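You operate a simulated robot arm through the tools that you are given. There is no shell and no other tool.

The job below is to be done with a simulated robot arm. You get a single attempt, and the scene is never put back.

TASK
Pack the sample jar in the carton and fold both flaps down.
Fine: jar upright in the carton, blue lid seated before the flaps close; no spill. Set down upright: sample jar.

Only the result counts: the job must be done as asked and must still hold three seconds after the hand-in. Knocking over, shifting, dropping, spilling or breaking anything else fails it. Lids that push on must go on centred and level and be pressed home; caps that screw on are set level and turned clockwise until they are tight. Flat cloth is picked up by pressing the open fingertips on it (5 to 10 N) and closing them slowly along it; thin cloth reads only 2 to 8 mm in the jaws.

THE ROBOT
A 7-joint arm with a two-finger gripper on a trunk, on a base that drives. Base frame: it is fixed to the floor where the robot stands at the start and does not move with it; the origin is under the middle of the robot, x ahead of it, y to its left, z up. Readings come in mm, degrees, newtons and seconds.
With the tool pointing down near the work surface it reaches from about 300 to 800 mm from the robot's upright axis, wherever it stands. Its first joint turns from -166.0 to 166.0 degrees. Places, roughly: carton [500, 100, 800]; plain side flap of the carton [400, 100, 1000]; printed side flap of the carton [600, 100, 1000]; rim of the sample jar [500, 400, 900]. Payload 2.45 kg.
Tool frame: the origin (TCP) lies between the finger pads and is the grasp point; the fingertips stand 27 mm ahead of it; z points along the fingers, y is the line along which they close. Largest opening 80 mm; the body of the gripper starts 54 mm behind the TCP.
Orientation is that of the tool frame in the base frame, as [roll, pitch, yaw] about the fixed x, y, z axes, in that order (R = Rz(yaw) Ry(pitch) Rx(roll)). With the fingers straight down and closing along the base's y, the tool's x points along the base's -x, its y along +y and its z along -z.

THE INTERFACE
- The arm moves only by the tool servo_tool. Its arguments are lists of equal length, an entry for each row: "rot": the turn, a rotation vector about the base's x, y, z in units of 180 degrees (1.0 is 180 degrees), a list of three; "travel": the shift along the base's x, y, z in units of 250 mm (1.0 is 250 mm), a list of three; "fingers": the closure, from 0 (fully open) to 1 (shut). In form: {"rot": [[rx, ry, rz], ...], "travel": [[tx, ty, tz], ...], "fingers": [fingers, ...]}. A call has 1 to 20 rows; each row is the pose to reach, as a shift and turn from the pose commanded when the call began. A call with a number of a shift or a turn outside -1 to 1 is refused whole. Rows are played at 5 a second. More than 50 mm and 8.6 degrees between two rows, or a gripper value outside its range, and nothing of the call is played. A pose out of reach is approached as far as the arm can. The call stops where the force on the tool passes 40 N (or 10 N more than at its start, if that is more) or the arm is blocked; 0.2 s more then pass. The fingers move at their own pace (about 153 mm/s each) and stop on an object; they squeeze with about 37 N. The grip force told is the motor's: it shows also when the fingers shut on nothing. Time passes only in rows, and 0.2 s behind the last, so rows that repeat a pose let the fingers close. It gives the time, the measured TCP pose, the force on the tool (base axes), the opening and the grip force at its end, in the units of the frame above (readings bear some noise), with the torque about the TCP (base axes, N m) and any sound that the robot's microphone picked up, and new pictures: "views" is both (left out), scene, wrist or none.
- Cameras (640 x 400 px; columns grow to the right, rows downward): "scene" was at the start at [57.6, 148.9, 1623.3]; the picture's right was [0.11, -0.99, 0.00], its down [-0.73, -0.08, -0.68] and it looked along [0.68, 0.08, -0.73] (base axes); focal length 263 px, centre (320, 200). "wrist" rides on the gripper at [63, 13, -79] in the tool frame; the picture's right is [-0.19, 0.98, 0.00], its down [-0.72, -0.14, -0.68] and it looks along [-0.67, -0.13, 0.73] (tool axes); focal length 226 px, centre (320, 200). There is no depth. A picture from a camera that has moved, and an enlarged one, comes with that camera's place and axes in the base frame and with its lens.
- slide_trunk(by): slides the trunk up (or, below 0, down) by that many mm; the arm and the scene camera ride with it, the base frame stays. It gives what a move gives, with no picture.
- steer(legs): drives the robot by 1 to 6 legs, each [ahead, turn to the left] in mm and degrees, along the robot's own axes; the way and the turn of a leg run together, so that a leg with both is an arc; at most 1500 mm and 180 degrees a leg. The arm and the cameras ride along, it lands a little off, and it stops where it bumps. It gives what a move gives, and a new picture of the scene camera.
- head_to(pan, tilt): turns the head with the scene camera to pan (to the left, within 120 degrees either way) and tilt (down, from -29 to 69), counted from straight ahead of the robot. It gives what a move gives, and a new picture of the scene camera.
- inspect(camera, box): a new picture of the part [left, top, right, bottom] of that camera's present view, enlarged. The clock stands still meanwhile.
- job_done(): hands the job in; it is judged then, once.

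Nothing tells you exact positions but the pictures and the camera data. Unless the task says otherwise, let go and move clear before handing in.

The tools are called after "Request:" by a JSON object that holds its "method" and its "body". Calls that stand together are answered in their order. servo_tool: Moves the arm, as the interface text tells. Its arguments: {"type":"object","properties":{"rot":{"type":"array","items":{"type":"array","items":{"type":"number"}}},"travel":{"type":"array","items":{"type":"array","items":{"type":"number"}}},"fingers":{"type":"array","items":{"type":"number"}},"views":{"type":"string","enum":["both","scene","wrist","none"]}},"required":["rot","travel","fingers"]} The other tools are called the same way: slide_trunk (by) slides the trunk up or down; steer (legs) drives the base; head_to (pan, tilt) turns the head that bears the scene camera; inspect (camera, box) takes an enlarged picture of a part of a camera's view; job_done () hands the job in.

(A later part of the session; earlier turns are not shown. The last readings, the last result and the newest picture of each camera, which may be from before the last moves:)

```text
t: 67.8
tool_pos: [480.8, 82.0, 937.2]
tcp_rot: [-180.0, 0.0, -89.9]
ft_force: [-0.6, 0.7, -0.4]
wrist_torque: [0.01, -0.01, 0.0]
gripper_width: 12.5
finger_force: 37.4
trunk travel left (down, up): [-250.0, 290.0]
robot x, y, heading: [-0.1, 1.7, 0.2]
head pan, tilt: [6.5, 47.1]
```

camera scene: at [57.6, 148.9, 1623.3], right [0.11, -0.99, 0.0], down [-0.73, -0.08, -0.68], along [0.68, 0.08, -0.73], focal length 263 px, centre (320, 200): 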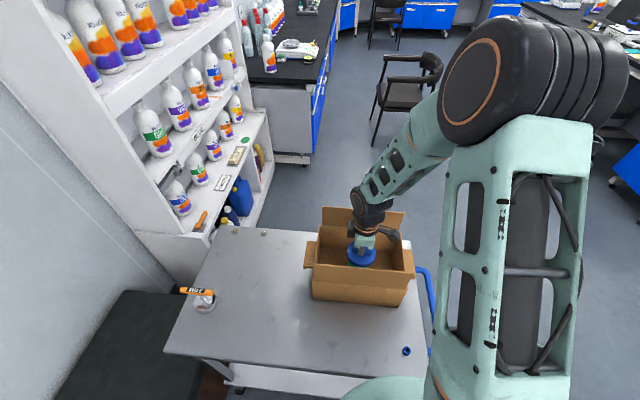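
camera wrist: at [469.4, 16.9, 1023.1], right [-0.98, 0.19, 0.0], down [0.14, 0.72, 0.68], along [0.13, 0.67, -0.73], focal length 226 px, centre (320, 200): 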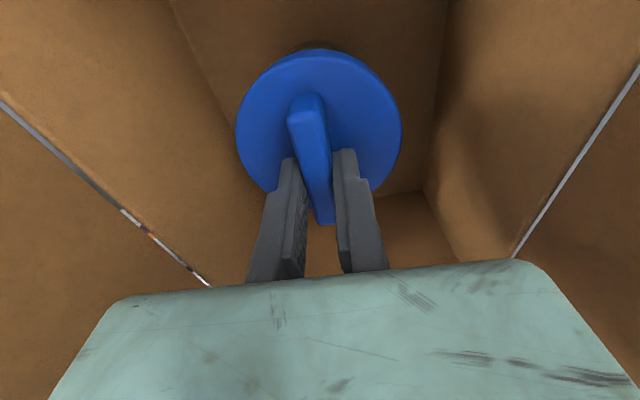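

Request:
{"method": "servo_tool", "body": {"rot": [[0, 0, 0], [0, 0, 0], [0, 0, 0], [0, 0, 0]], "travel": [[0, 0, -0.004], [0, 0, -0.008], [0, 0, -0.008], [0, 0, -0.008]], "fingers": [0.95, 0.95, 0.95, 0.95], "views": "wrist"}}

Request:
{"method": "inspect", "body": {"camera": "wrist", "box": [220, 20, 420, 150]}}

Request:
{"method": "inspect", "body": {"camera": "scene", "box": [340, 225, 390, 275]}}

```text
t: 68.8
tool_pos: [481.0, 81.1, 937.9]
tcp_rot: [-179.8, 0.2, -89.8]
ft_force: [1.4, 1.2, 22.5]
wrist_torque: [-0.75, -0.11, 0.04]
gripper_width: 12.5
finger_force: 36.5
trunk travel left (down, up): [-250.0, 290.0]
robot x, y, heading: [-2.8, 1.2, -0.1]
head pan, tilt: [6.5, 47.1]
camera wrist: at [469.4, 17.1, 1017.1], right [-0.98, 0.19, 0.0], down [0.14, 0.72, 0.68], along [0.13, 0.67, -0.73], focal length 226 px, centre (320, 200)
```

wrist: 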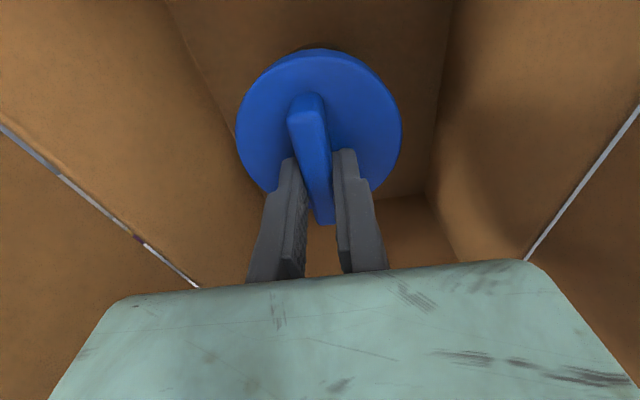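

```text
3.08 times, centred on (320, 85) of wrist
camera zoom: at [469.4, 17.1, 1017.1], right [-0.98, 0.19, 0.0], down [0.14, 0.72, 0.68], along [0.13, 0.67, -0.73], focal length 696 px, centre (320, 554)
```

zoom: 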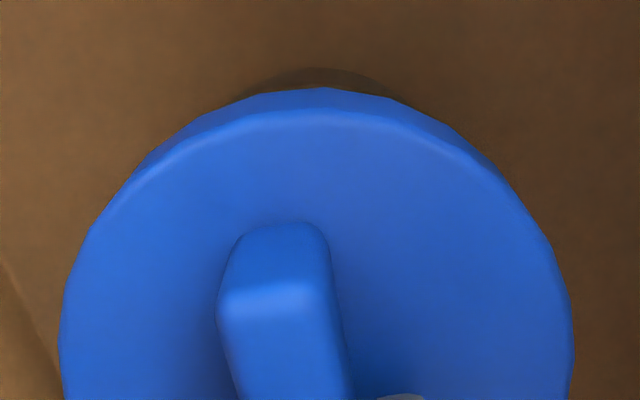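

```text
8.00 times, centred on (365, 250) of scene
camera zoom: at [56.3, 148.8, 1623.5], right [0.11, -0.99, 0.0], down [-0.73, -0.08, -0.68], along [0.68, 0.08, -0.73], focal length 2101 px, centre (-40, -200)
```

zoom: 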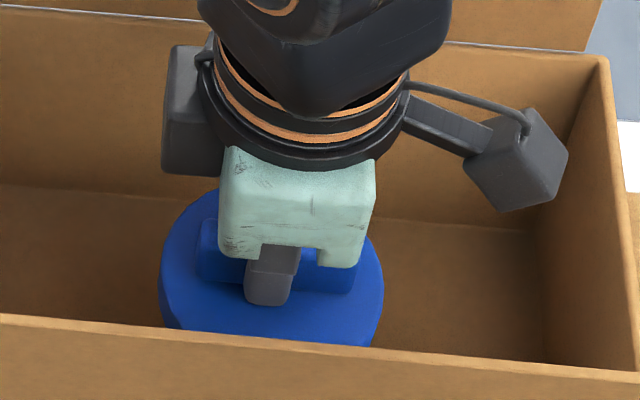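

There's contact again at about 936, now on the −y side. I'll back off 1.5 mm, shift −0.75 mm in y and retry to balance it.

Request:
{"method": "servo_tool", "body": {"rot": [[0, 0, 0], [0, 0, 0], [0, 0, 0], [0, 0, 0]], "travel": [[0, 0, 0.01], [0, -0.003, 0.01], [0, -0.003, 0.01], [0, -0.003, 0.01]], "fingers": [0.95, 0.95, 0.95, 0.95], "views": "none"}}

Request:
{"method": "servo_tool", "body": {"rot": [[0, 0, 0], [0, 0, 0], [0, 0, 0]], "travel": [[0, 0, -0.005], [0, 0, -0.01], [0, 0, -0.01]], "fingers": [0.95, 0.95, 0.95], "views": "none"}}

```text
t: 69.8
tool_pos: [480.9, 80.4, 938.1]
tcp_rot: [180.0, 0.0, -89.8]
ft_force: [-0.2, 0.1, 0.1]
wrist_torque: [0.01, -0.02, -0.04]
gripper_width: 12.5
finger_force: 36.6
trunk travel left (down, up): [-250.0, 290.0]
robot x, y, heading: [-1.7, -0.8, 0.1]
head pan, tilt: [6.5, 47.1]
```

```text
t: 70.6
tool_pos: [480.8, 79.4, 936.3]
tcp_rot: [-179.9, -0.1, -89.8]
ft_force: [-2.6, 0.5, 21.1]
wrist_torque: [-0.75, 0.22, -0.08]
gripper_width: 12.6
finger_force: 36.3
trunk travel left (down, up): [-250.0, 290.0]
robot x, y, heading: [-4.5, -1.5, 0.1]
head pan, tilt: [6.5, 47.1]
```

The contact height is unchanged by the shift, so this is the lid's inner face meeting the rim with a slight tilt. I'll back off, tilt −0.6° about x to raise the −y side, and test again.

Request:
{"method": "servo_tool", "body": {"rot": [[0, 0, 0], [-0.0033, 0, 0], [-0.0033, 0, 0], [-0.0033, 0, 0], [-0.0033, 0, 0], [-0.0033, 0, 0]], "travel": [[0, 0, 0.01], [0, 0, 0.01], [0, 0, 0.005], [0, 0, 0], [0, 0, 0], [0, 0, 0]], "fingers": [0.95, 0.95, 0.95, 0.95, 0.95, 0.95], "views": "none"}}

```text
t: 72.0
tool_pos: [480.2, 80.4, 937.0]
tcp_rot: [-179.9, -0.5, -89.8]
ft_force: [0.0, 2.6, 15.6]
wrist_torque: [-0.26, 0.09, -0.01]
gripper_width: 12.6
finger_force: 36.7
trunk travel left (down, up): [-250.0, 290.0]
robot x, y, heading: [-0.1, -1.1, 0.1]
head pan, tilt: [6.5, 47.1]
```

That moved the load toward the centre. I'll add a little more tilt (−0.4°), then press.

Request:
{"method": "servo_tool", "body": {"rot": [[-0.002, 0, 0], [-0.002, 0, 0], [-0.002, 0, 0]], "travel": [[0, 0, 0], [0, 0, -0.004], [0, 0, -0.004]], "fingers": [0.95, 0.95, 0.95], "views": "none"}}

```text
t: 72.8
tool_pos: [479.8, 80.8, 934.9]
tcp_rot: [-179.8, -0.8, -89.6]
ft_force: [1.5, 8.5, 26.5]
wrist_torque: [0.52, 0.1, -0.01]
gripper_width: 12.7
finger_force: 36.8
trunk travel left (down, up): [-250.0, 290.0]
robot x, y, heading: [0.6, 1.8, 0.2]
head pan, tilt: [6.5, 47.1]
```

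The balance has swung over with some side load, so I'll ease the tilt back by 0.2° and shift +0.8 mm in y to centre the skirt.

Request:
{"method": "servo_tool", "body": {"rot": [[0, 0, 0], [0.001, 0, 0], [0.001, 0, 0], [0.001, 0, 0], [0.001, 0, 0], [0.001, 0, 0]], "travel": [[0, 0, 0.008], [0, 0.004, 0.008], [0, 0.004, 0.008], [0, 0.004, 0.004], [0, 0.004, 0], [0, 0.004, 0]], "fingers": [0.95, 0.95, 0.95, 0.95, 0.95, 0.95], "views": "none"}}

```text
t: 74.2
tool_pos: [480.2, 78.7, 936.3]
tcp_rot: [-180.0, -0.7, -89.8]
ft_force: [-0.4, -7.6, 29.6]
wrist_torque: [-0.81, 0.14, 0.01]
gripper_width: 12.3
finger_force: 36.7
trunk travel left (down, up): [-250.0, 290.0]
robot x, y, heading: [2.3, 1.2, 0.2]
head pan, tilt: [6.5, 47.1]
```

Side force reversed, so the centre is between the two. I'll shift −0.5 mm in y and press a little.

Request:
{"method": "servo_tool", "body": {"rot": [[0, 0, 0], [0, 0, 0], [0, 0, 0], [0, 0, 0]], "travel": [[0, 0, 0.004], [0, -0.002, 0.004], [0, -0.002, 0], [0, -0.002, 0]], "fingers": [0.95, 0.95, 0.95, 0.95], "views": "none"}}

```text
t: 75.2
tool_pos: [480.3, 78.3, 935.5]
tcp_rot: [-179.8, -0.7, -89.8]
ft_force: [-3.1, -6.3, 31.3]
wrist_torque: [-0.49, 0.19, -0.04]
gripper_width: 12.4
finger_force: 36.8
trunk travel left (down, up): [-250.0, 290.0]
robot x, y, heading: [-1.6, -2.4, 0.1]
head pan, tilt: [6.5, 47.1]
```

Request:
{"method": "servo_tool", "body": {"rot": [[0, 0, 0], [0, 0, 0], [0, 0, 0], [0, 0, 0]], "travel": [[0, 0, 0.006], [0, -0.0016, 0.006], [0, -0.0016, 0], [0, -0.0016, 0]], "fingers": [0.95, 0.95, 0.95, 0.95], "views": "wrist"}}

Request:
{"method": "inspect", "body": {"camera": "scene", "box": [340, 225, 390, 275]}}

Request:
{"method": "inspect", "body": {"camera": "wrist", "box": [220, 20, 420, 150]}}

```text
t: 76.2
tool_pos: [480.5, 79.7, 935.4]
tcp_rot: [-179.9, -0.7, -89.8]
ft_force: [-0.7, -1.4, 30.0]
wrist_torque: [0.0, 0.15, 0.01]
gripper_width: 12.6
finger_force: 36.9
trunk travel left (down, up): [-250.0, 290.0]
robot x, y, heading: [-1.4, 1.3, 0.1]
head pan, tilt: [6.5, 47.1]
camera wrist: at [468.7, 16.7, 1016.6], right [-0.98, 0.19, -0.01], down [0.14, 0.73, 0.67], along [0.13, 0.66, -0.74], focal length 226 px, centre (320, 200)
```

wrist: 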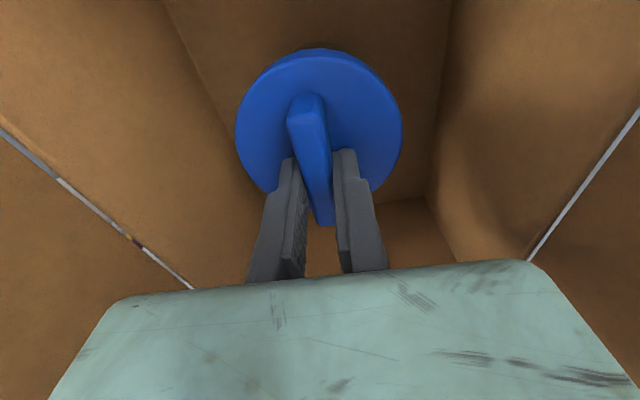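

```text
8.00 times, centred on (365, 250) of scene
camera zoom: at [55.6, 148.4, 1623.6], right [0.11, -0.99, 0.0], down [-0.73, -0.08, -0.68], along [0.68, 0.08, -0.73], focal length 2101 px, centre (-40, -200)
```

zoom: 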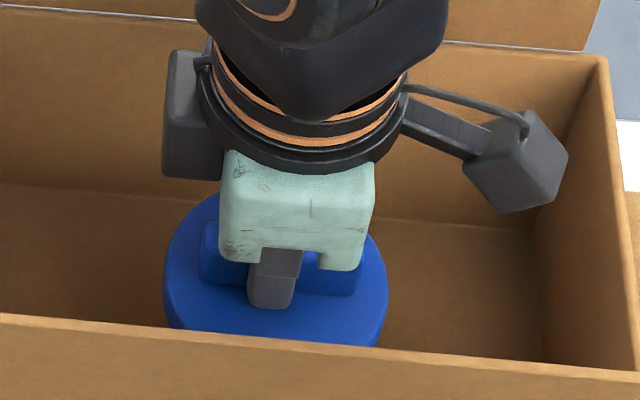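

```text
3.08 times, centred on (320, 85) of wrist
camera zoom: at [468.7, 16.7, 1016.6], right [-0.98, 0.19, -0.01], down [0.14, 0.73, 0.67], along [0.13, 0.66, -0.74], focal length 696 px, centre (320, 554)
```

zoom: 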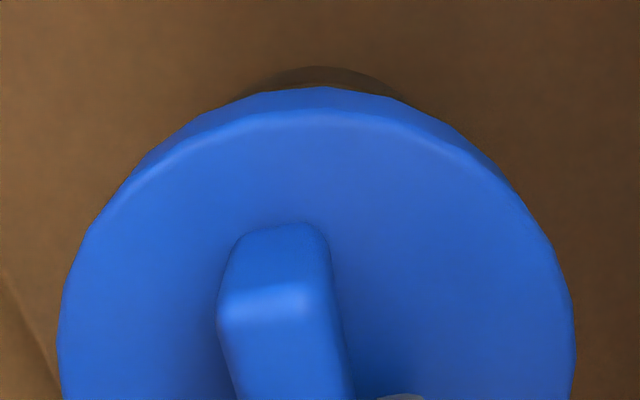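

The load is now balanced: 30 N with nearly no torque. I'll press harder to make sure it's home.

Request:
{"method": "servo_tool", "body": {"rot": [[0, 0, 0], [0, 0, 0], [0, 0, 0], [0, 0, 0]], "travel": [[0, 0, -0.002], [0, 0, -0.004], [0, 0, -0.006], [0, 0, -0.006]], "fingers": [0.95, 0.95, 0.95, 0.95], "views": "none"}}

```text
t: 76.9
tool_pos: [481.3, 80.1, 935.5]
tcp_rot: [-179.8, -0.7, -89.8]
ft_force: [-6.0, -1.7, 20.8]
wrist_torque: [0.16, 0.35, 0.0]
gripper_width: 12.6
finger_force: 37.2
trunk travel left (down, up): [-250.0, 290.0]
robot x, y, heading: [-0.5, -0.9, -0.1]
head pan, tilt: [6.5, 47.1]
stopped in row 3: the force on the tool passed its limit at 41 N (the readings are from after the stop); the commanded pose is now the measured one
```

It pressed to 41 N without moving further. I'll release the bar, rise a bit and look at the lid's seat.

Request:
{"method": "servo_tool", "body": {"rot": [[0, 0, 0], [0, 0, 0], [0, 0, 0], [0, 0, 0], [0, 0, 0], [0, 0, 0], [0, 0, 0], [0, 0, 0], [0, 0, 0], [0, 0, 0], [0, 0, 0]], "travel": [[0, 0, 0.003], [0, 0, 0.003], [0, 0, 0.003], [0, 0, 0.003], [0, 0, 0.02], [0, 0, 0.06], [0, 0, 0.12], [0, 0, 0.2], [0, 0, 0.28], [0, 0, 0.34], [0, 0, 0.34]], "fingers": [0.8, 0.7, 0.6, 0.5, 0.4, 0.4, 0.4, 0.4, 0.4, 0.4, 0.4]}}

Request:
{"method": "inspect", "body": {"camera": "wrist", "box": [220, 0, 420, 150]}}

Request:
{"method": "inspect", "body": {"camera": "scene", "box": [340, 225, 390, 275]}}

```text
t: 79.3
tool_pos: [482.2, 81.8, 1019.5]
tcp_rot: [-179.9, -0.8, -89.8]
ft_force: [-0.3, -1.3, -0.6]
wrist_torque: [0.0, 0.0, 0.0]
gripper_width: 48.0
finger_force: 0.2
trunk travel left (down, up): [-250.0, 290.0]
robot x, y, heading: [1.4, -0.2, -0.0]
head pan, tilt: [6.5, 47.1]
camera scene: at [57.7, 148.8, 1623.3], right [0.11, -0.99, 0.0], down [-0.73, -0.08, -0.68], along [0.68, 0.08, -0.73], focal length 263 px, centre (320, 200)
camera wrist: at [469.7, 18.1, 1100.3], right [-0.98, 0.19, 0.0], down [0.14, 0.73, 0.67], along [0.13, 0.66, -0.74], focal length 226 px, centre (320, 200)
```

scene: 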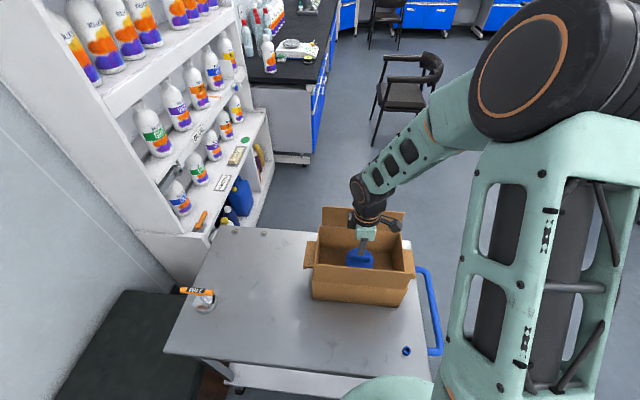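
wrist: 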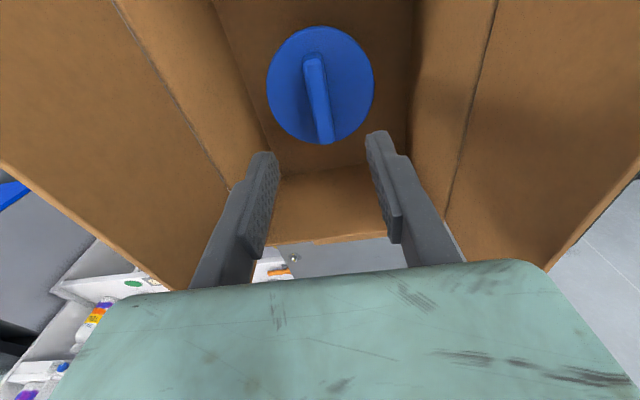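

```text
2.67 times, centred on (320, 75) of wrist
camera zoom: at [469.7, 18.1, 1100.3], right [-0.98, 0.19, 0.0], down [0.14, 0.73, 0.67], along [0.13, 0.66, -0.74], focal length 603 px, centre (320, 533)
```

zoom: 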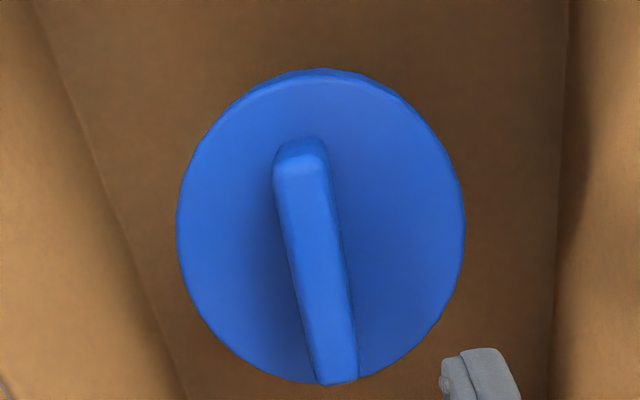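

```text
8.00 times, centred on (365, 250) of scene
camera zoom: at [57.7, 148.8, 1623.3], right [0.11, -0.99, 0.0], down [-0.73, -0.08, -0.68], along [0.68, 0.08, -0.73], focal length 2101 px, centre (-40, -200)
```

zoom: 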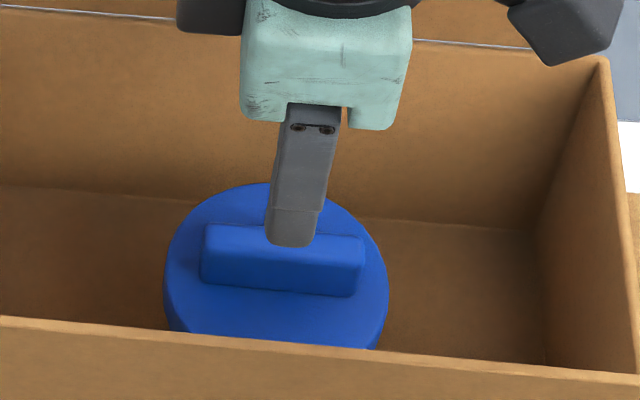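

The lid looks level and concentric. For certainty I'll straighten the tool, close the fingers and press down on the centre of the bar.

Request:
{"method": "servo_tool", "body": {"rot": [[0.004, 0, 0], [0.004, 0, 0], [0.004, 0, 0], [0.004, 0, 0], [0.004, 0, 0], [0.004, 0, 0], [0.004, 0, 0]], "travel": [[0, 0, 0], [0, -0.002, 0], [0, -0.002, -0.06], [0, -0.002, -0.12], [0, -0.002, -0.18], [0, -0.002, -0.22], [0, -0.002, -0.22]], "fingers": [1, 1, 1, 1, 1, 1, 1], "views": "wrist"}}

Request:
{"method": "inspect", "body": {"camera": "wrist", "box": [220, 20, 420, 170]}}

Request:
{"method": "inspect", "body": {"camera": "scene", "box": [340, 225, 390, 275]}}

```text
t: 80.9
tool_pos: [482.2, 80.8, 964.2]
tcp_rot: [-179.9, 0.0, -89.7]
ft_force: [-0.2, -0.1, 0.0]
wrist_torque: [0.0, 0.0, -0.03]
gripper_width: 0.2
finger_force: 29.7
trunk travel left (down, up): [-250.0, 290.0]
robot x, y, heading: [0.4, 1.9, 0.1]
head pan, tilt: [6.5, 47.1]
camera wrist: at [470.5, 16.5, 1044.6], right [-0.98, 0.19, 0.0], down [0.14, 0.72, 0.68], along [0.13, 0.67, -0.73], focal length 226 px, centre (320, 200)
```

wrist: 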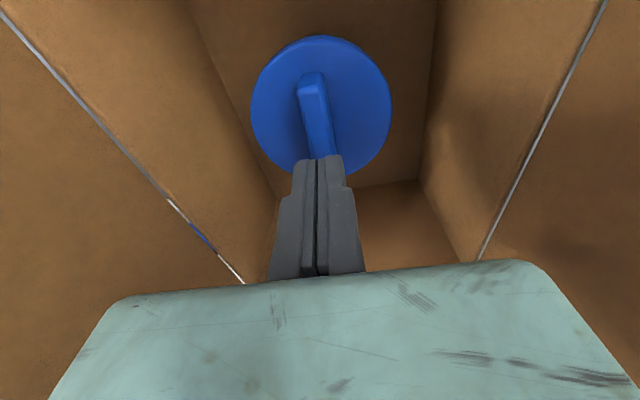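

```text
2.67 times, centred on (320, 95) of wrist
camera zoom: at [470.5, 16.5, 1044.6], right [-0.98, 0.19, 0.0], down [0.14, 0.72, 0.68], along [0.13, 0.67, -0.73], focal length 603 px, centre (320, 480)
```

zoom: 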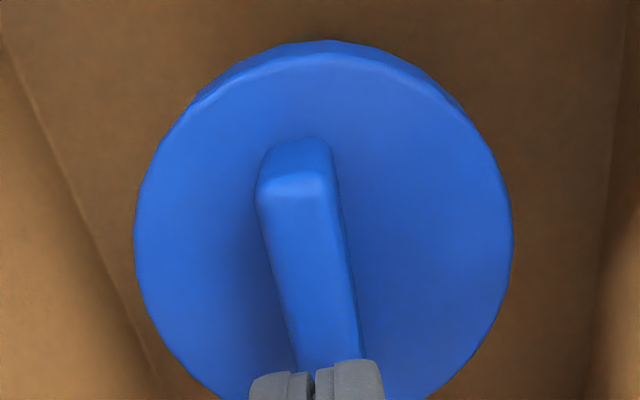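

```text
8.00 times, centred on (365, 250) of scene
camera zoom: at [57.7, 148.9, 1623.3], right [0.11, -0.99, 0.0], down [-0.73, -0.08, -0.68], along [0.68, 0.08, -0.73], focal length 2101 px, centre (-40, -200)
```

zoom: 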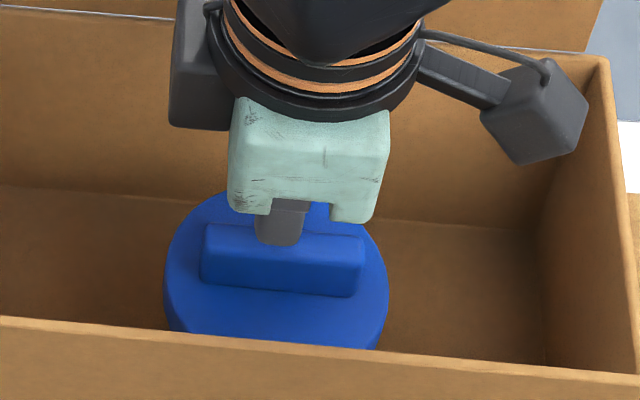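

Request:
{"method": "servo_tool", "body": {"rot": [[0, 0, 0], [0, 0, 0], [0, 0, 0], [0, 0, 0], [0, 0, 0], [0, 0, 0], [0, 0, 0], [0, 0, 0], [0, 0, 0], [0, 0, 0], [0, 0, 0], [0, 0, 0]], "travel": [[-0.006, 0, 0], [-0.006, 0, -0.01], [-0.006, 0, -0.02], [-0.006, 0, -0.03], [-0.006, 0, -0.04], [-0.006, 0, -0.048], [-0.006, 0, -0.056], [-0.006, 0, -0.064], [-0.006, 0, -0.072], [-0.006, 0, -0.08], [-0.006, 0, -0.088], [-0.006, 0, -0.088]], "fingers": [1, 1, 1, 1, 1, 1, 1, 1, 1, 1, 1, 1], "views": "none"}}

```text
t: 82.5
tool_pos: [480.7, 79.0, 953.0]
tcp_rot: [-179.4, -0.1, -89.8]
ft_force: [-6.0, -2.3, 26.1]
wrist_torque: [0.0, 0.1, 0.0]
gripper_width: 6.1
finger_force: 29.8
trunk travel left (down, up): [-250.0, 290.0]
robot x, y, heading: [-0.9, -0.6, 0.0]
head pan, tilt: [6.5, 47.1]
stopped in row 8: the force on the tool passed its limit at 45 N (the readings are from after the stop); the commanded pose is now the measured one
```

I pressed the centre of the bar with 45 N and there was no tilt torque. I'll withdraw upward and inspect.

Request:
{"method": "servo_tool", "body": {"rot": [[0, 0, 0], [0, 0, 0], [0, 0, 0], [0, 0, 0], [0, 0, 0], [0, 0, 0], [0, 0, 0], [0, 0, 0]], "travel": [[0, 0, 0.01], [0, 0, 0.04], [0, 0, 0.12], [0, 0, 0.2], [0, 0, 0.26], [0, 0, 0.26], [0, 0, 0.26], [0, 0, 0.26]], "fingers": [1, 1, 1, 1, 1, 1, 1, 1], "views": "wrist"}}

Request:
{"method": "inspect", "body": {"camera": "wrist", "box": [220, 0, 420, 150]}}

Request:
{"method": "inspect", "body": {"camera": "scene", "box": [290, 190, 430, 310]}}

```text
t: 84.3
tool_pos: [480.4, 79.7, 1017.2]
tcp_rot: [-179.5, 0.0, -89.8]
ft_force: [0.4, -0.5, -0.8]
wrist_torque: [-0.03, 0.03, -0.01]
gripper_width: 0.0
finger_force: 29.5
trunk travel left (down, up): [-250.0, 290.0]
robot x, y, heading: [-2.6, -1.7, 0.3]
head pan, tilt: [6.5, 47.1]
camera wrist: at [468.4, 15.8, 1097.7], right [-0.98, 0.19, -0.01], down [0.13, 0.72, 0.68], along [0.14, 0.67, -0.73], focal length 226 px, centre (320, 200)
```

wrist: 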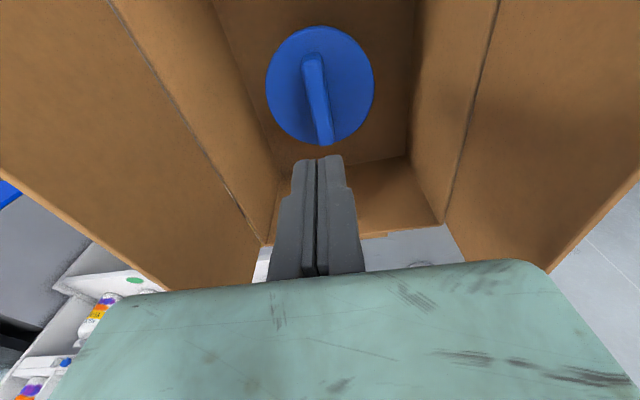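

```text
2.67 times, centred on (320, 75) of wrist
camera zoom: at [468.4, 15.8, 1097.7], right [-0.98, 0.19, -0.01], down [0.13, 0.72, 0.68], along [0.14, 0.67, -0.73], focal length 603 px, centre (320, 533)
```

zoom: 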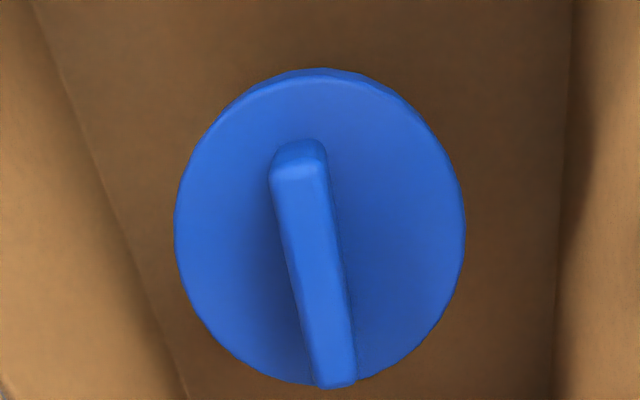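

```text
3.33 times, centred on (360, 250) of scene
camera zoom: at [57.6, 148.9, 1623.3], right [0.11, -0.99, 0.0], down [-0.73, -0.08, -0.68], along [0.68, 0.08, -0.73], focal length 876 px, centre (187, 33)
```

zoom: 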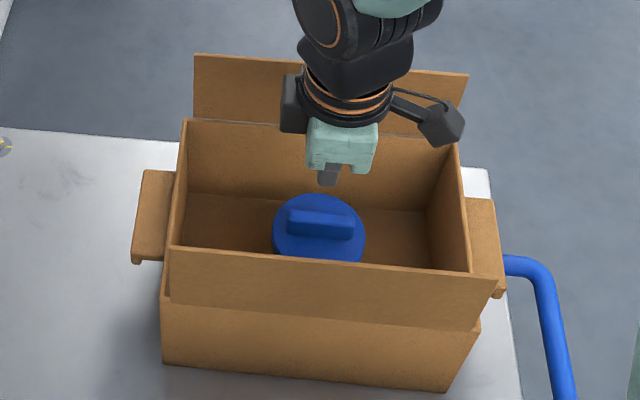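

The lid is seated level and centred, with its bar top about 20 mm below the carton's edge. Next come the flaps: I'll rise clear, turn the tool back, and move to the robot side of the near, plain flap.

Request:
{"method": "servo_tool", "body": {"rot": [[0, 0, 0], [0, 0, 0], [0, 0, 0], [0, 0, 0], [0, 0, -0.04], [0, 0, -0.08], [0, 0, -0.12], [0, 0, -0.16], [0, 0, -0.2], [0, 0, -0.24], [0, 0, -0.28], [0, 0, -0.32], [0, 0, -0.36], [0, 0, -0.4], [0, 0, -0.44], [0, 0, -0.48], [0, 0, -0.5], [0, 0, -0.5]], "travel": [[0, 0, 0.12], [0, 0, 0.26], [0, 0, 0.4], [0, 0, 0.52], [-0.04, 0, 0.56], [-0.08, 0, 0.56], [-0.12, 0, 0.56], [-0.16, 0, 0.56], [-0.2, 0, 0.56], [-0.24, 0, 0.56], [-0.28, 0, 0.56], [-0.32, 0, 0.56], [-0.37, 0, 0.56], [-0.42, 0, 0.56], [-0.47, 0, 0.56], [-0.52, 0, 0.56], [-0.56, 0, 0.56], [-0.56, 0, 0.56]], "fingers": [1, 1, 1, 1, 1, 1, 1, 1, 1, 1, 1, 1, 1, 1, 1, 1, 1, 1]}}

Request:
{"method": "inspect", "body": {"camera": "wrist", "box": [100, 0, 560, 288]}}

```text
t: 88.3
tool_pos: [334.3, 79.2, 1128.0]
tcp_rot: [-179.4, -5.7, 179.9]
ft_force: [0.4, -0.2, -0.2]
wrist_torque: [-0.04, -0.01, -0.02]
gripper_width: 0.0
finger_force: 29.4
trunk travel left (down, up): [-250.0, 290.0]
robot x, y, heading: [1.6, 3.2, -0.1]
head pan, tilt: [6.5, 47.1]
stopped in row 18: the arm was blocked; the commanded pose is now the measured one
camera scene: at [55.2, 160.2, 1622.4], right [0.26, -0.97, 0.0], down [-0.72, -0.19, -0.67], along [0.65, 0.17, -0.74], focal length 263 px, centre (320, 200)
camera wrist: at [280.0, 91.9, 1212.5], right [0.19, 0.98, -0.03], down [0.78, -0.14, 0.61], along [0.59, -0.14, -0.79], focal length 226 px, centre (320, 200)
```

scene: 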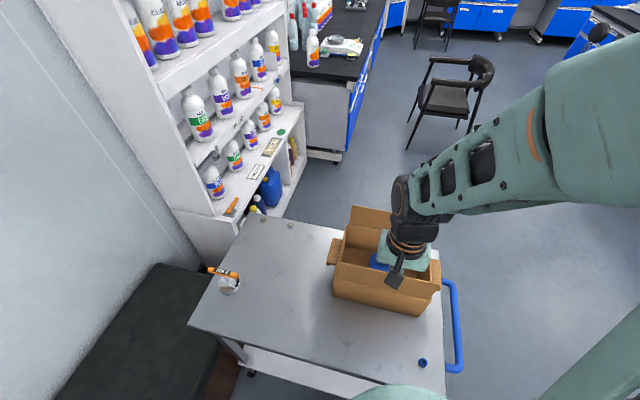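
wrist: 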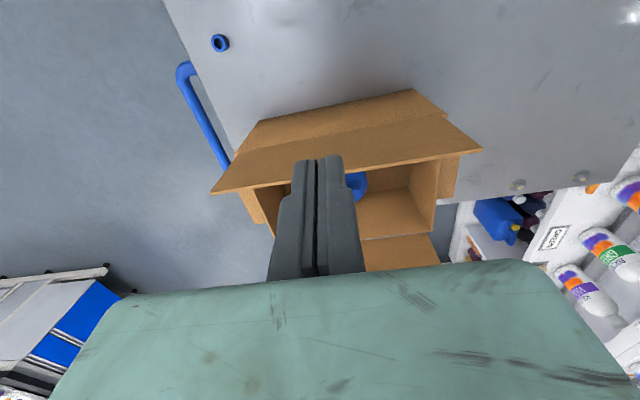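

```text
1.39 times, centred on (330, 144) of wrist
camera zoom: at [280.0, 91.9, 1212.5], right [0.19, 0.98, -0.03], down [0.78, -0.14, 0.61], along [0.59, -0.14, -0.79], focal length 314 px, centre (306, 278)
```

zoom: 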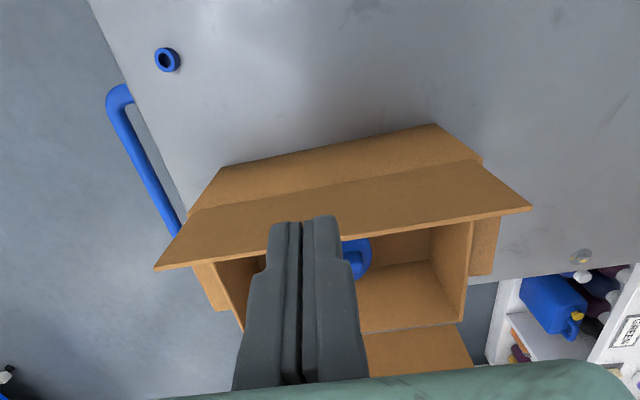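

The arm hit its inner limit at x 334 and the tool tipped a few degrees. I'll step forward and straighten the tool while staying above the flap, then back the base up for room.

Request:
{"method": "servo_tool", "body": {"rot": [[0, -0.01, 0], [0, -0.02, 0], [0, -0.032, 0], [0, -0.032, 0], [0, -0.032, 0]], "travel": [[0.05, 0, 0.02], [0.1, 0, 0.04], [0.16, 0, 0.06], [0.2, 0, 0.08], [0.2, 0, 0.08]], "fingers": [1, 1, 1, 1, 1]}}

```text
t: 89.5
tool_pos: [385.0, 79.3, 1149.0]
tcp_rot: [-179.3, 0.4, 179.8]
ft_force: [0.3, 0.3, -0.4]
wrist_torque: [0.03, 0.0, -0.02]
gripper_width: 0.0
finger_force: 29.7
trunk travel left (down, up): [-250.0, 290.0]
robot x, y, heading: [1.2, 1.7, 0.1]
head pan, tilt: [6.5, 47.1]
camera scene: at [54.8, 161.8, 1622.9], right [0.28, -0.96, 0.0], down [-0.71, -0.2, -0.68], along [0.65, 0.19, -0.74], focal length 263 px, centre (320, 200)
camera wrist: at [321.5, 92.7, 1228.2], right [0.2, 0.98, -0.01], down [0.71, -0.14, 0.69], along [0.67, -0.14, -0.73], focal length 226 px, centre (320, 200)
```

scene: 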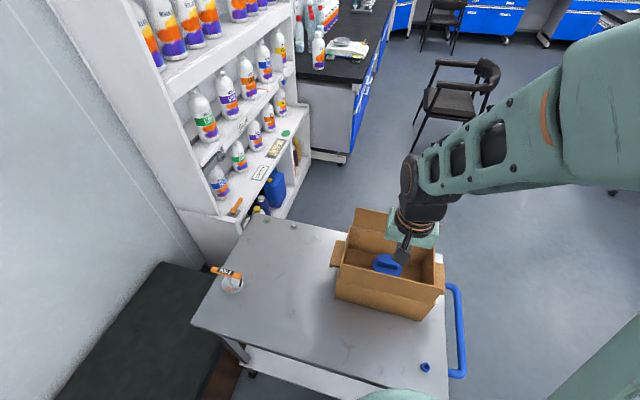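
wrist: 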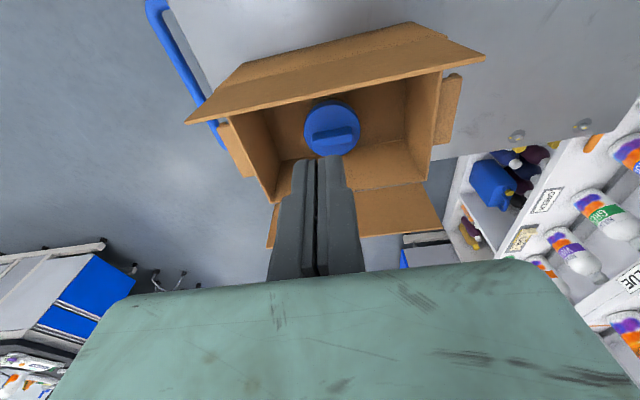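

The tool is straight again at x 385, well above the flap. I'll back the base up 130 mm to give the arm a comfortable working distance.

Request:
{"method": "steer", "body": {"legs": [[-130, 0]]}}

```text
t: 90.8
tool_pos: [251.1, 78.4, 1148.8]
tcp_rot: [-179.3, 0.3, 179.7]
ft_force: [-0.7, 0.9, -0.4]
wrist_torque: [0.0, -0.01, 0.01]
gripper_width: 0.0
finger_force: 29.5
trunk travel left (down, up): [-250.0, 290.0]
robot x, y, heading: [-131.4, 0.4, 0.1]
head pan, tilt: [6.5, 47.1]
camera scene: at [-76.8, 161.4, 1623.8], right [0.27, -0.96, 0.0], down [-0.7, -0.2, -0.68], along [0.66, 0.19, -0.73], focal length 263 px, centre (320, 200)
```

scene: 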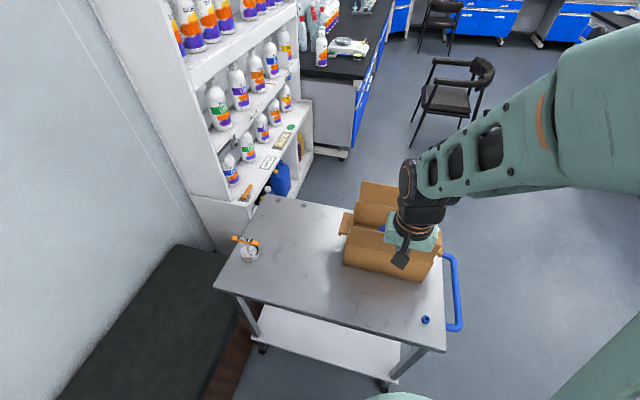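

Backed up cleanly. I'll place the closed fingertips just outside the near flap at about three-quarters of its height.

Request:
{"method": "servo_tool", "body": {"rot": [[0, 0, 0], [0, 0, 0], [0, 0, 0], [0, 0, 0], [0, 0, 0], [0, 0, 0], [0, 0, 0]], "travel": [[0.12, 0, 0], [0.24, 0, 0], [0.336, 0, -0.02], [0.336, 0, -0.16], [0.336, 0, -0.3], [0.336, 0, -0.4], [0.336, 0, -0.4]], "fingers": [1, 1, 1, 1, 1, 1, 1]}}

Request:
{"method": "head_to", "body": {"pan": 12, "tilt": 45}}

```text
t: 92.4
tool_pos: [337.4, 77.8, 1048.0]
tcp_rot: [-179.3, 0.2, 179.7]
ft_force: [0.3, 0.3, -0.2]
wrist_torque: [0.0, -0.02, 0.02]
gripper_width: 0.0
finger_force: 29.4
trunk travel left (down, up): [-250.0, 290.0]
robot x, y, heading: [-129.1, 2.8, -0.1]
head pan, tilt: [6.5, 47.1]
camera scene: at [-73.3, 148.8, 1623.3], right [0.11, -0.99, 0.0], down [-0.73, -0.08, -0.68], along [0.68, 0.08, -0.73], focal length 263 px, centre (320, 200)
camera wrist: at [274.1, 91.8, 1127.5], right [0.2, 0.98, -0.01], down [0.71, -0.14, 0.69], along [0.67, -0.14, -0.73], focal length 226 px, centre (320, 200)
```

scene: 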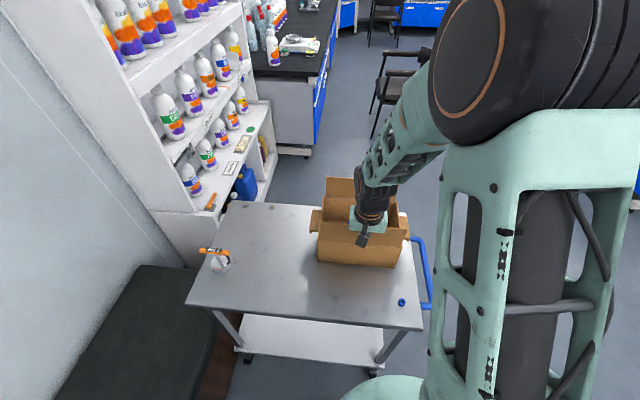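
wrist: 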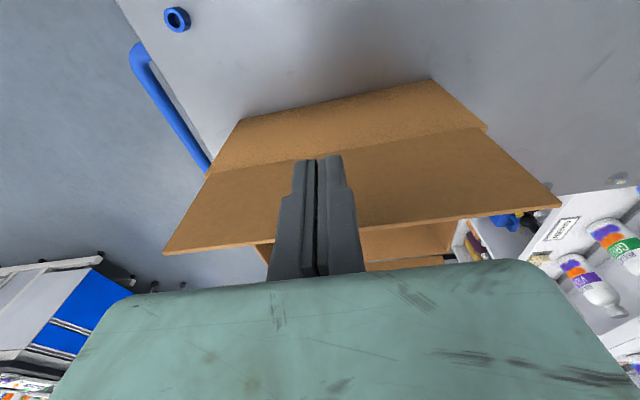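

```text
t: 93.0
tool_pos: [337.5, 77.8, 1048.8]
tcp_rot: [-179.2, 0.3, 179.7]
ft_force: [0.8, -0.3, 0.0]
wrist_torque: [0.01, 0.04, 0.02]
gripper_width: 0.0
finger_force: 30.6
trunk travel left (down, up): [-250.0, 290.0]
robot x, y, heading: [-125.9, 1.2, 0.1]
head pan, tilt: [12.0, 45.0]
camera scene: at [-72.7, 156.7, 1626.3], right [0.21, -0.98, 0.0], down [-0.69, -0.15, -0.71], along [0.69, 0.15, -0.71], focal length 263 px, centre (320, 200)
```

scene: 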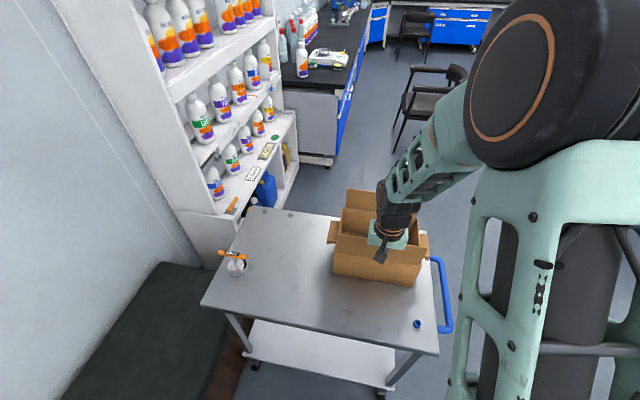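

The fingertips are outside the near flap. I'll push it inward along its arc, first to about 30°.

Request:
{"method": "servo_tool", "body": {"rot": [[0, 0, 0], [0, 0, 0], [0, 0, 0], [0, 0, 0], [0, 0, 0], [0, 0, 0], [0, 0, 0]], "travel": [[0.07, 0, -0.004], [0.128, 0, -0.008], [0.154, 0, -0.01], [0.204, 0, -0.014], [0.253, 0, -0.027], [0.298, 0, -0.048], [0.298, 0, -0.048]], "fingers": [1, 1, 1, 1, 1, 1, 1]}}

Request:
{"method": "inspect", "body": {"camera": "scene", "box": [310, 170, 450, 300]}}

```text
t: 94.6
tool_pos: [412.4, 78.3, 1034.8]
tcp_rot: [-179.3, 0.4, 179.7]
ft_force: [-0.3, 1.0, -0.8]
wrist_torque: [0.01, 0.02, 0.01]
gripper_width: 0.0
finger_force: 30.0
trunk travel left (down, up): [-250.0, 290.0]
robot x, y, heading: [-128.8, 0.3, 0.1]
head pan, tilt: [12.0, 45.0]
camera scene: at [-72.6, 156.7, 1626.3], right [0.21, -0.98, 0.0], down [-0.69, -0.15, -0.71], along [0.69, 0.15, -0.71], focal length 263 px, centre (320, 200)
camera wrist: at [348.5, 91.5, 1115.5], right [0.2, 0.98, -0.01], down [0.71, -0.14, 0.69], along [0.67, -0.14, -0.73], focal length 226 px, centre (320, 200)
```

scene: 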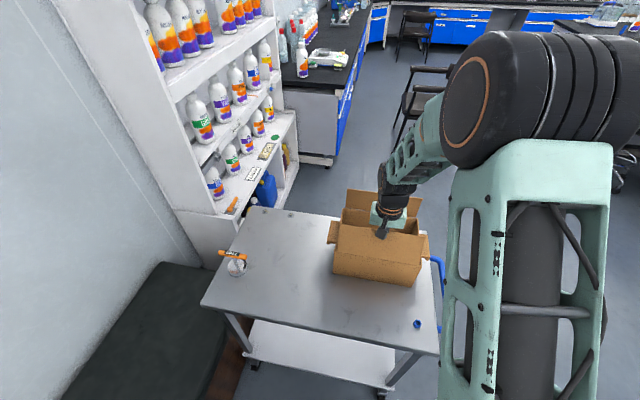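
wrist: 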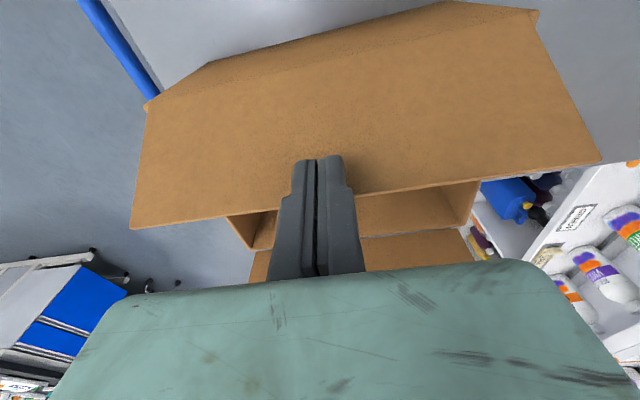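

```text
3.08 times, centred on (380, 235) of scene
camera zoom: at [-72.6, 156.7, 1626.3], right [0.21, -0.98, 0.0], down [-0.69, -0.15, -0.71], along [0.69, 0.15, -0.71], focal length 808 px, centre (135, 92)
```

zoom: 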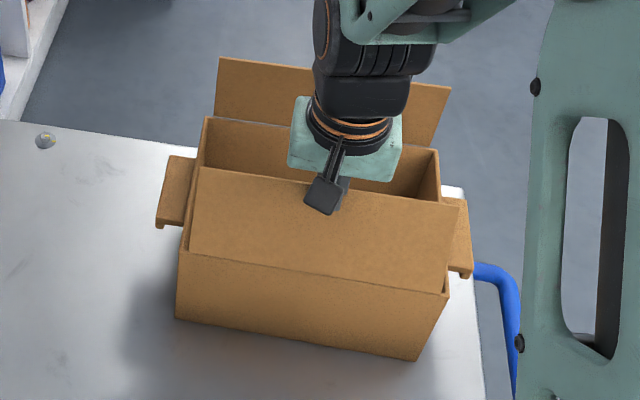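

The flap is folding with almost no resistance. I'll continue the arc down to nearly flat.

Request:
{"method": "servo_tool", "body": {"rot": [[0, 0, 0], [0, 0, 0], [0, 0, 0], [0, 0, 0], [0, 0, 0], [0, 0, 0], [0, 0, 0], [0, 0, 0], [0, 0, 0], [0, 0, 0], [0, 0, 0]], "travel": [[0.021, 0, -0.014], [0.042, 0, -0.029], [0.06, 0, -0.046], [0.077, 0, -0.064], [0.092, 0, -0.085], [0.106, 0, -0.106], [0.117, 0, -0.128], [0.127, 0, -0.151], [0.134, 0, -0.175], [0.14, 0, -0.2], [0.14, 0, -0.2]], "fingers": [1, 1, 1, 1, 1, 1, 1, 1, 1, 1, 1]}}

Request:
{"method": "inspect", "body": {"camera": "scene", "box": [310, 170, 450, 300]}}

```text
t: 97.0
tool_pos: [446.1, 79.5, 984.9]
tcp_rot: [-179.3, 0.2, 179.7]
ft_force: [0.1, -0.3, 0.0]
wrist_torque: [0.0, 0.01, 0.04]
gripper_width: 0.3
finger_force: 30.0
trunk travel left (down, up): [-250.0, 290.0]
robot x, y, heading: [-130.7, -2.5, -0.3]
head pan, tilt: [12.0, 45.0]
camera scene: at [-72.7, 156.7, 1626.3], right [0.21, -0.98, 0.0], down [-0.69, -0.15, -0.71], along [0.69, 0.15, -0.71], focal length 263 px, centre (320, 200)
camera wrist: at [383.4, 92.3, 1065.4], right [0.2, 0.98, -0.01], down [0.71, -0.14, 0.69], along [0.67, -0.14, -0.73], focal length 226 px, centre (320, 200)
```

scene: 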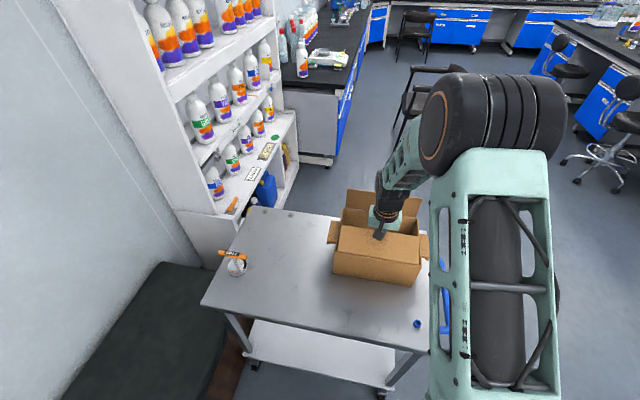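
wrist: 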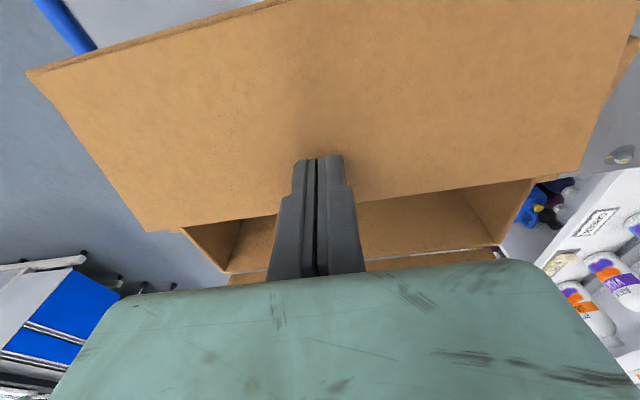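

```text
3.08 times, centred on (380, 235) of scene
camera zoom: at [-72.7, 156.7, 1626.3], right [0.21, -0.98, 0.0], down [-0.69, -0.15, -0.71], along [0.69, 0.15, -0.71], focal length 808 px, centre (135, 92)
```

zoom: 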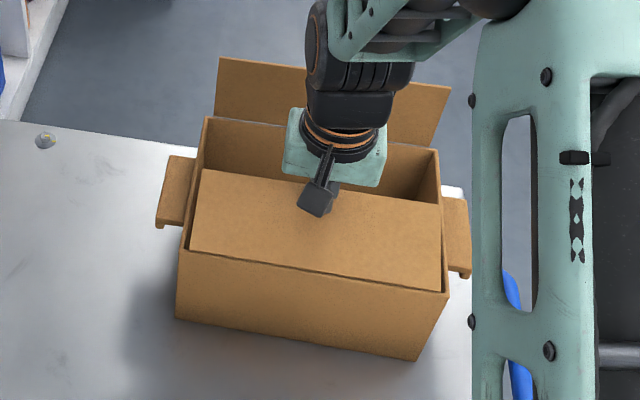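

About 75–80° now. I'll press the last bit gently, watching the force.

Request:
{"method": "servo_tool", "body": {"rot": [[0, 0, 0], [0, 0, 0], [0, 0, 0], [0, 0, 0], [0, 0, 0]], "travel": [[0.002, 0, -0.01], [0.003, 0, -0.02], [0.003, 0, -0.03], [0.003, 0, -0.036], [0.003, 0, -0.036]], "fingers": [1, 1, 1, 1, 1]}}

Request:
{"method": "inspect", "body": {"camera": "scene", "box": [310, 170, 450, 300]}}

```text
t: 98.2
tool_pos: [446.5, 79.4, 976.8]
tcp_rot: [-179.3, 0.3, 179.6]
ft_force: [0.9, 0.3, 1.4]
wrist_torque: [0.02, -0.03, -0.01]
gripper_width: 0.0
finger_force: 30.1
trunk travel left (down, up): [-250.0, 290.0]
robot x, y, heading: [-133.8, -1.4, -0.0]
head pan, tilt: [12.0, 45.0]
camera scene: at [-72.6, 156.7, 1626.3], right [0.21, -0.98, 0.0], down [-0.69, -0.15, -0.71], along [0.69, 0.15, -0.71], focal length 263 px, centre (320, 200)
camera wrist: at [384.7, 91.7, 1056.6], right [0.2, 0.98, -0.01], down [0.71, -0.14, 0.69], along [0.67, -0.14, -0.73], focal length 226 px, centre (320, 200)
```

scene: 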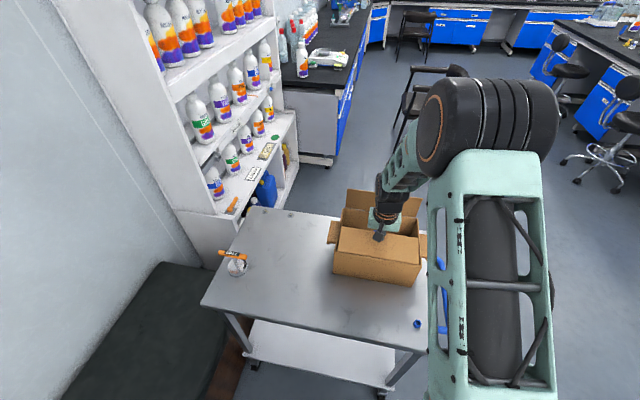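
wrist: 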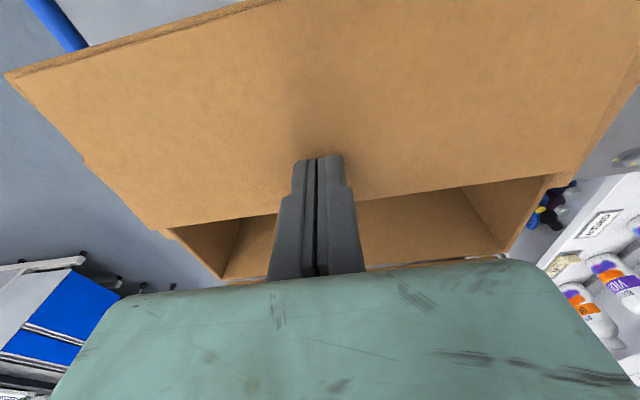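

```text
3.08 times, centred on (380, 235) of scene
camera zoom: at [-72.6, 156.7, 1626.3], right [0.21, -0.98, 0.0], down [-0.69, -0.15, -0.71], along [0.69, 0.15, -0.71], focal length 808 px, centre (135, 92)
```

zoom: 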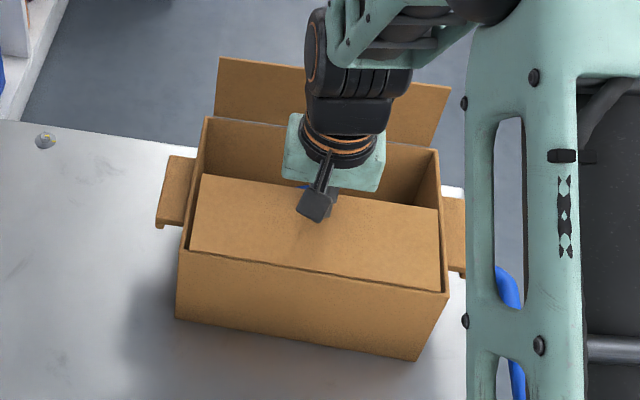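

The free edge is still a little high, so I'll press a few more millimetres.

Request:
{"method": "servo_tool", "body": {"rot": [[0, 0, 0], [0, 0, 0], [0, 0, 0], [0, 0, 0]], "travel": [[0, 0, -0.008], [0, 0, -0.014], [0, 0, -0.018], [0, 0, -0.018]], "fingers": [1, 1, 1, 1], "views": "wrist"}}

Request:
{"method": "inspect", "body": {"camera": "wrist", "box": [80, 100, 320, 280]}}

Request:
{"method": "inspect", "body": {"camera": "wrist", "box": [340, 80, 640, 280]}}

```text
t: 99.2
tool_pos: [447.4, 78.7, 972.9]
tcp_rot: [-179.3, 0.2, 179.7]
ft_force: [0.1, -1.2, 1.3]
wrist_torque: [0.01, -0.01, 0.01]
gripper_width: 0.0
finger_force: 30.0
trunk travel left (down, up): [-250.0, 290.0]
robot x, y, heading: [-128.6, -0.1, 0.0]
head pan, tilt: [12.0, 45.0]
camera wrist: at [384.4, 92.0, 1052.4], right [0.2, 0.98, -0.01], down [0.71, -0.14, 0.69], along [0.67, -0.14, -0.73], focal length 226 px, centre (320, 200)
```

wrist: 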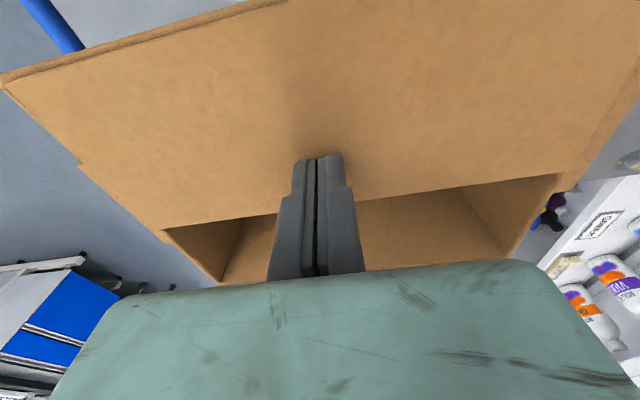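

```text
2.22 times, centred on (200, 190) of wrist
camera zoom: at [384.4, 92.0, 1052.4], right [0.2, 0.98, -0.01], down [0.71, -0.14, 0.69], along [0.67, -0.14, -0.73], focal length 502 px, centre (587, 222)
```

zoom: 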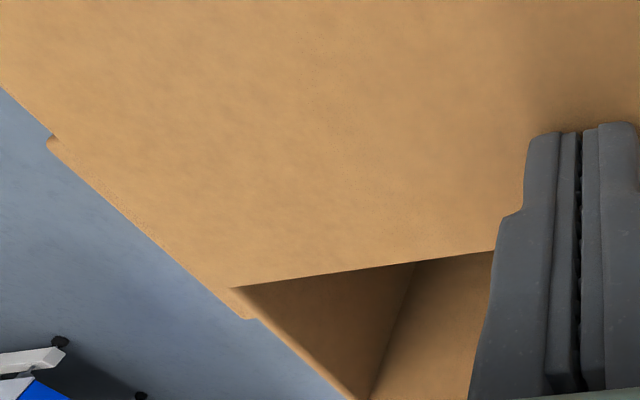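

```text
2.00 times, centred on (490, 180) of wrist
camera zoom: at [384.4, 92.0, 1052.4], right [0.2, 0.98, -0.01], down [0.71, -0.14, 0.69], along [0.67, -0.14, -0.73], focal length 452 px, centre (-20, 240)
```

zoom: 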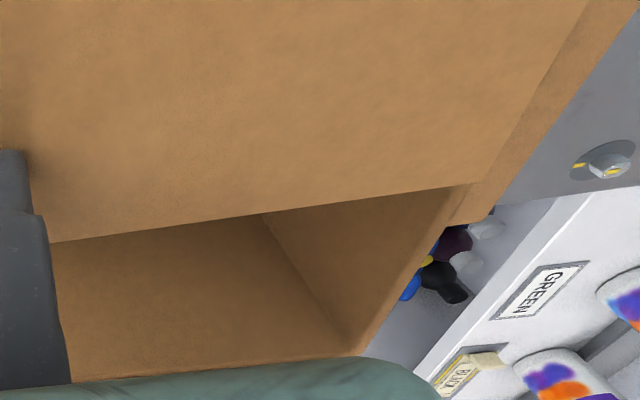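

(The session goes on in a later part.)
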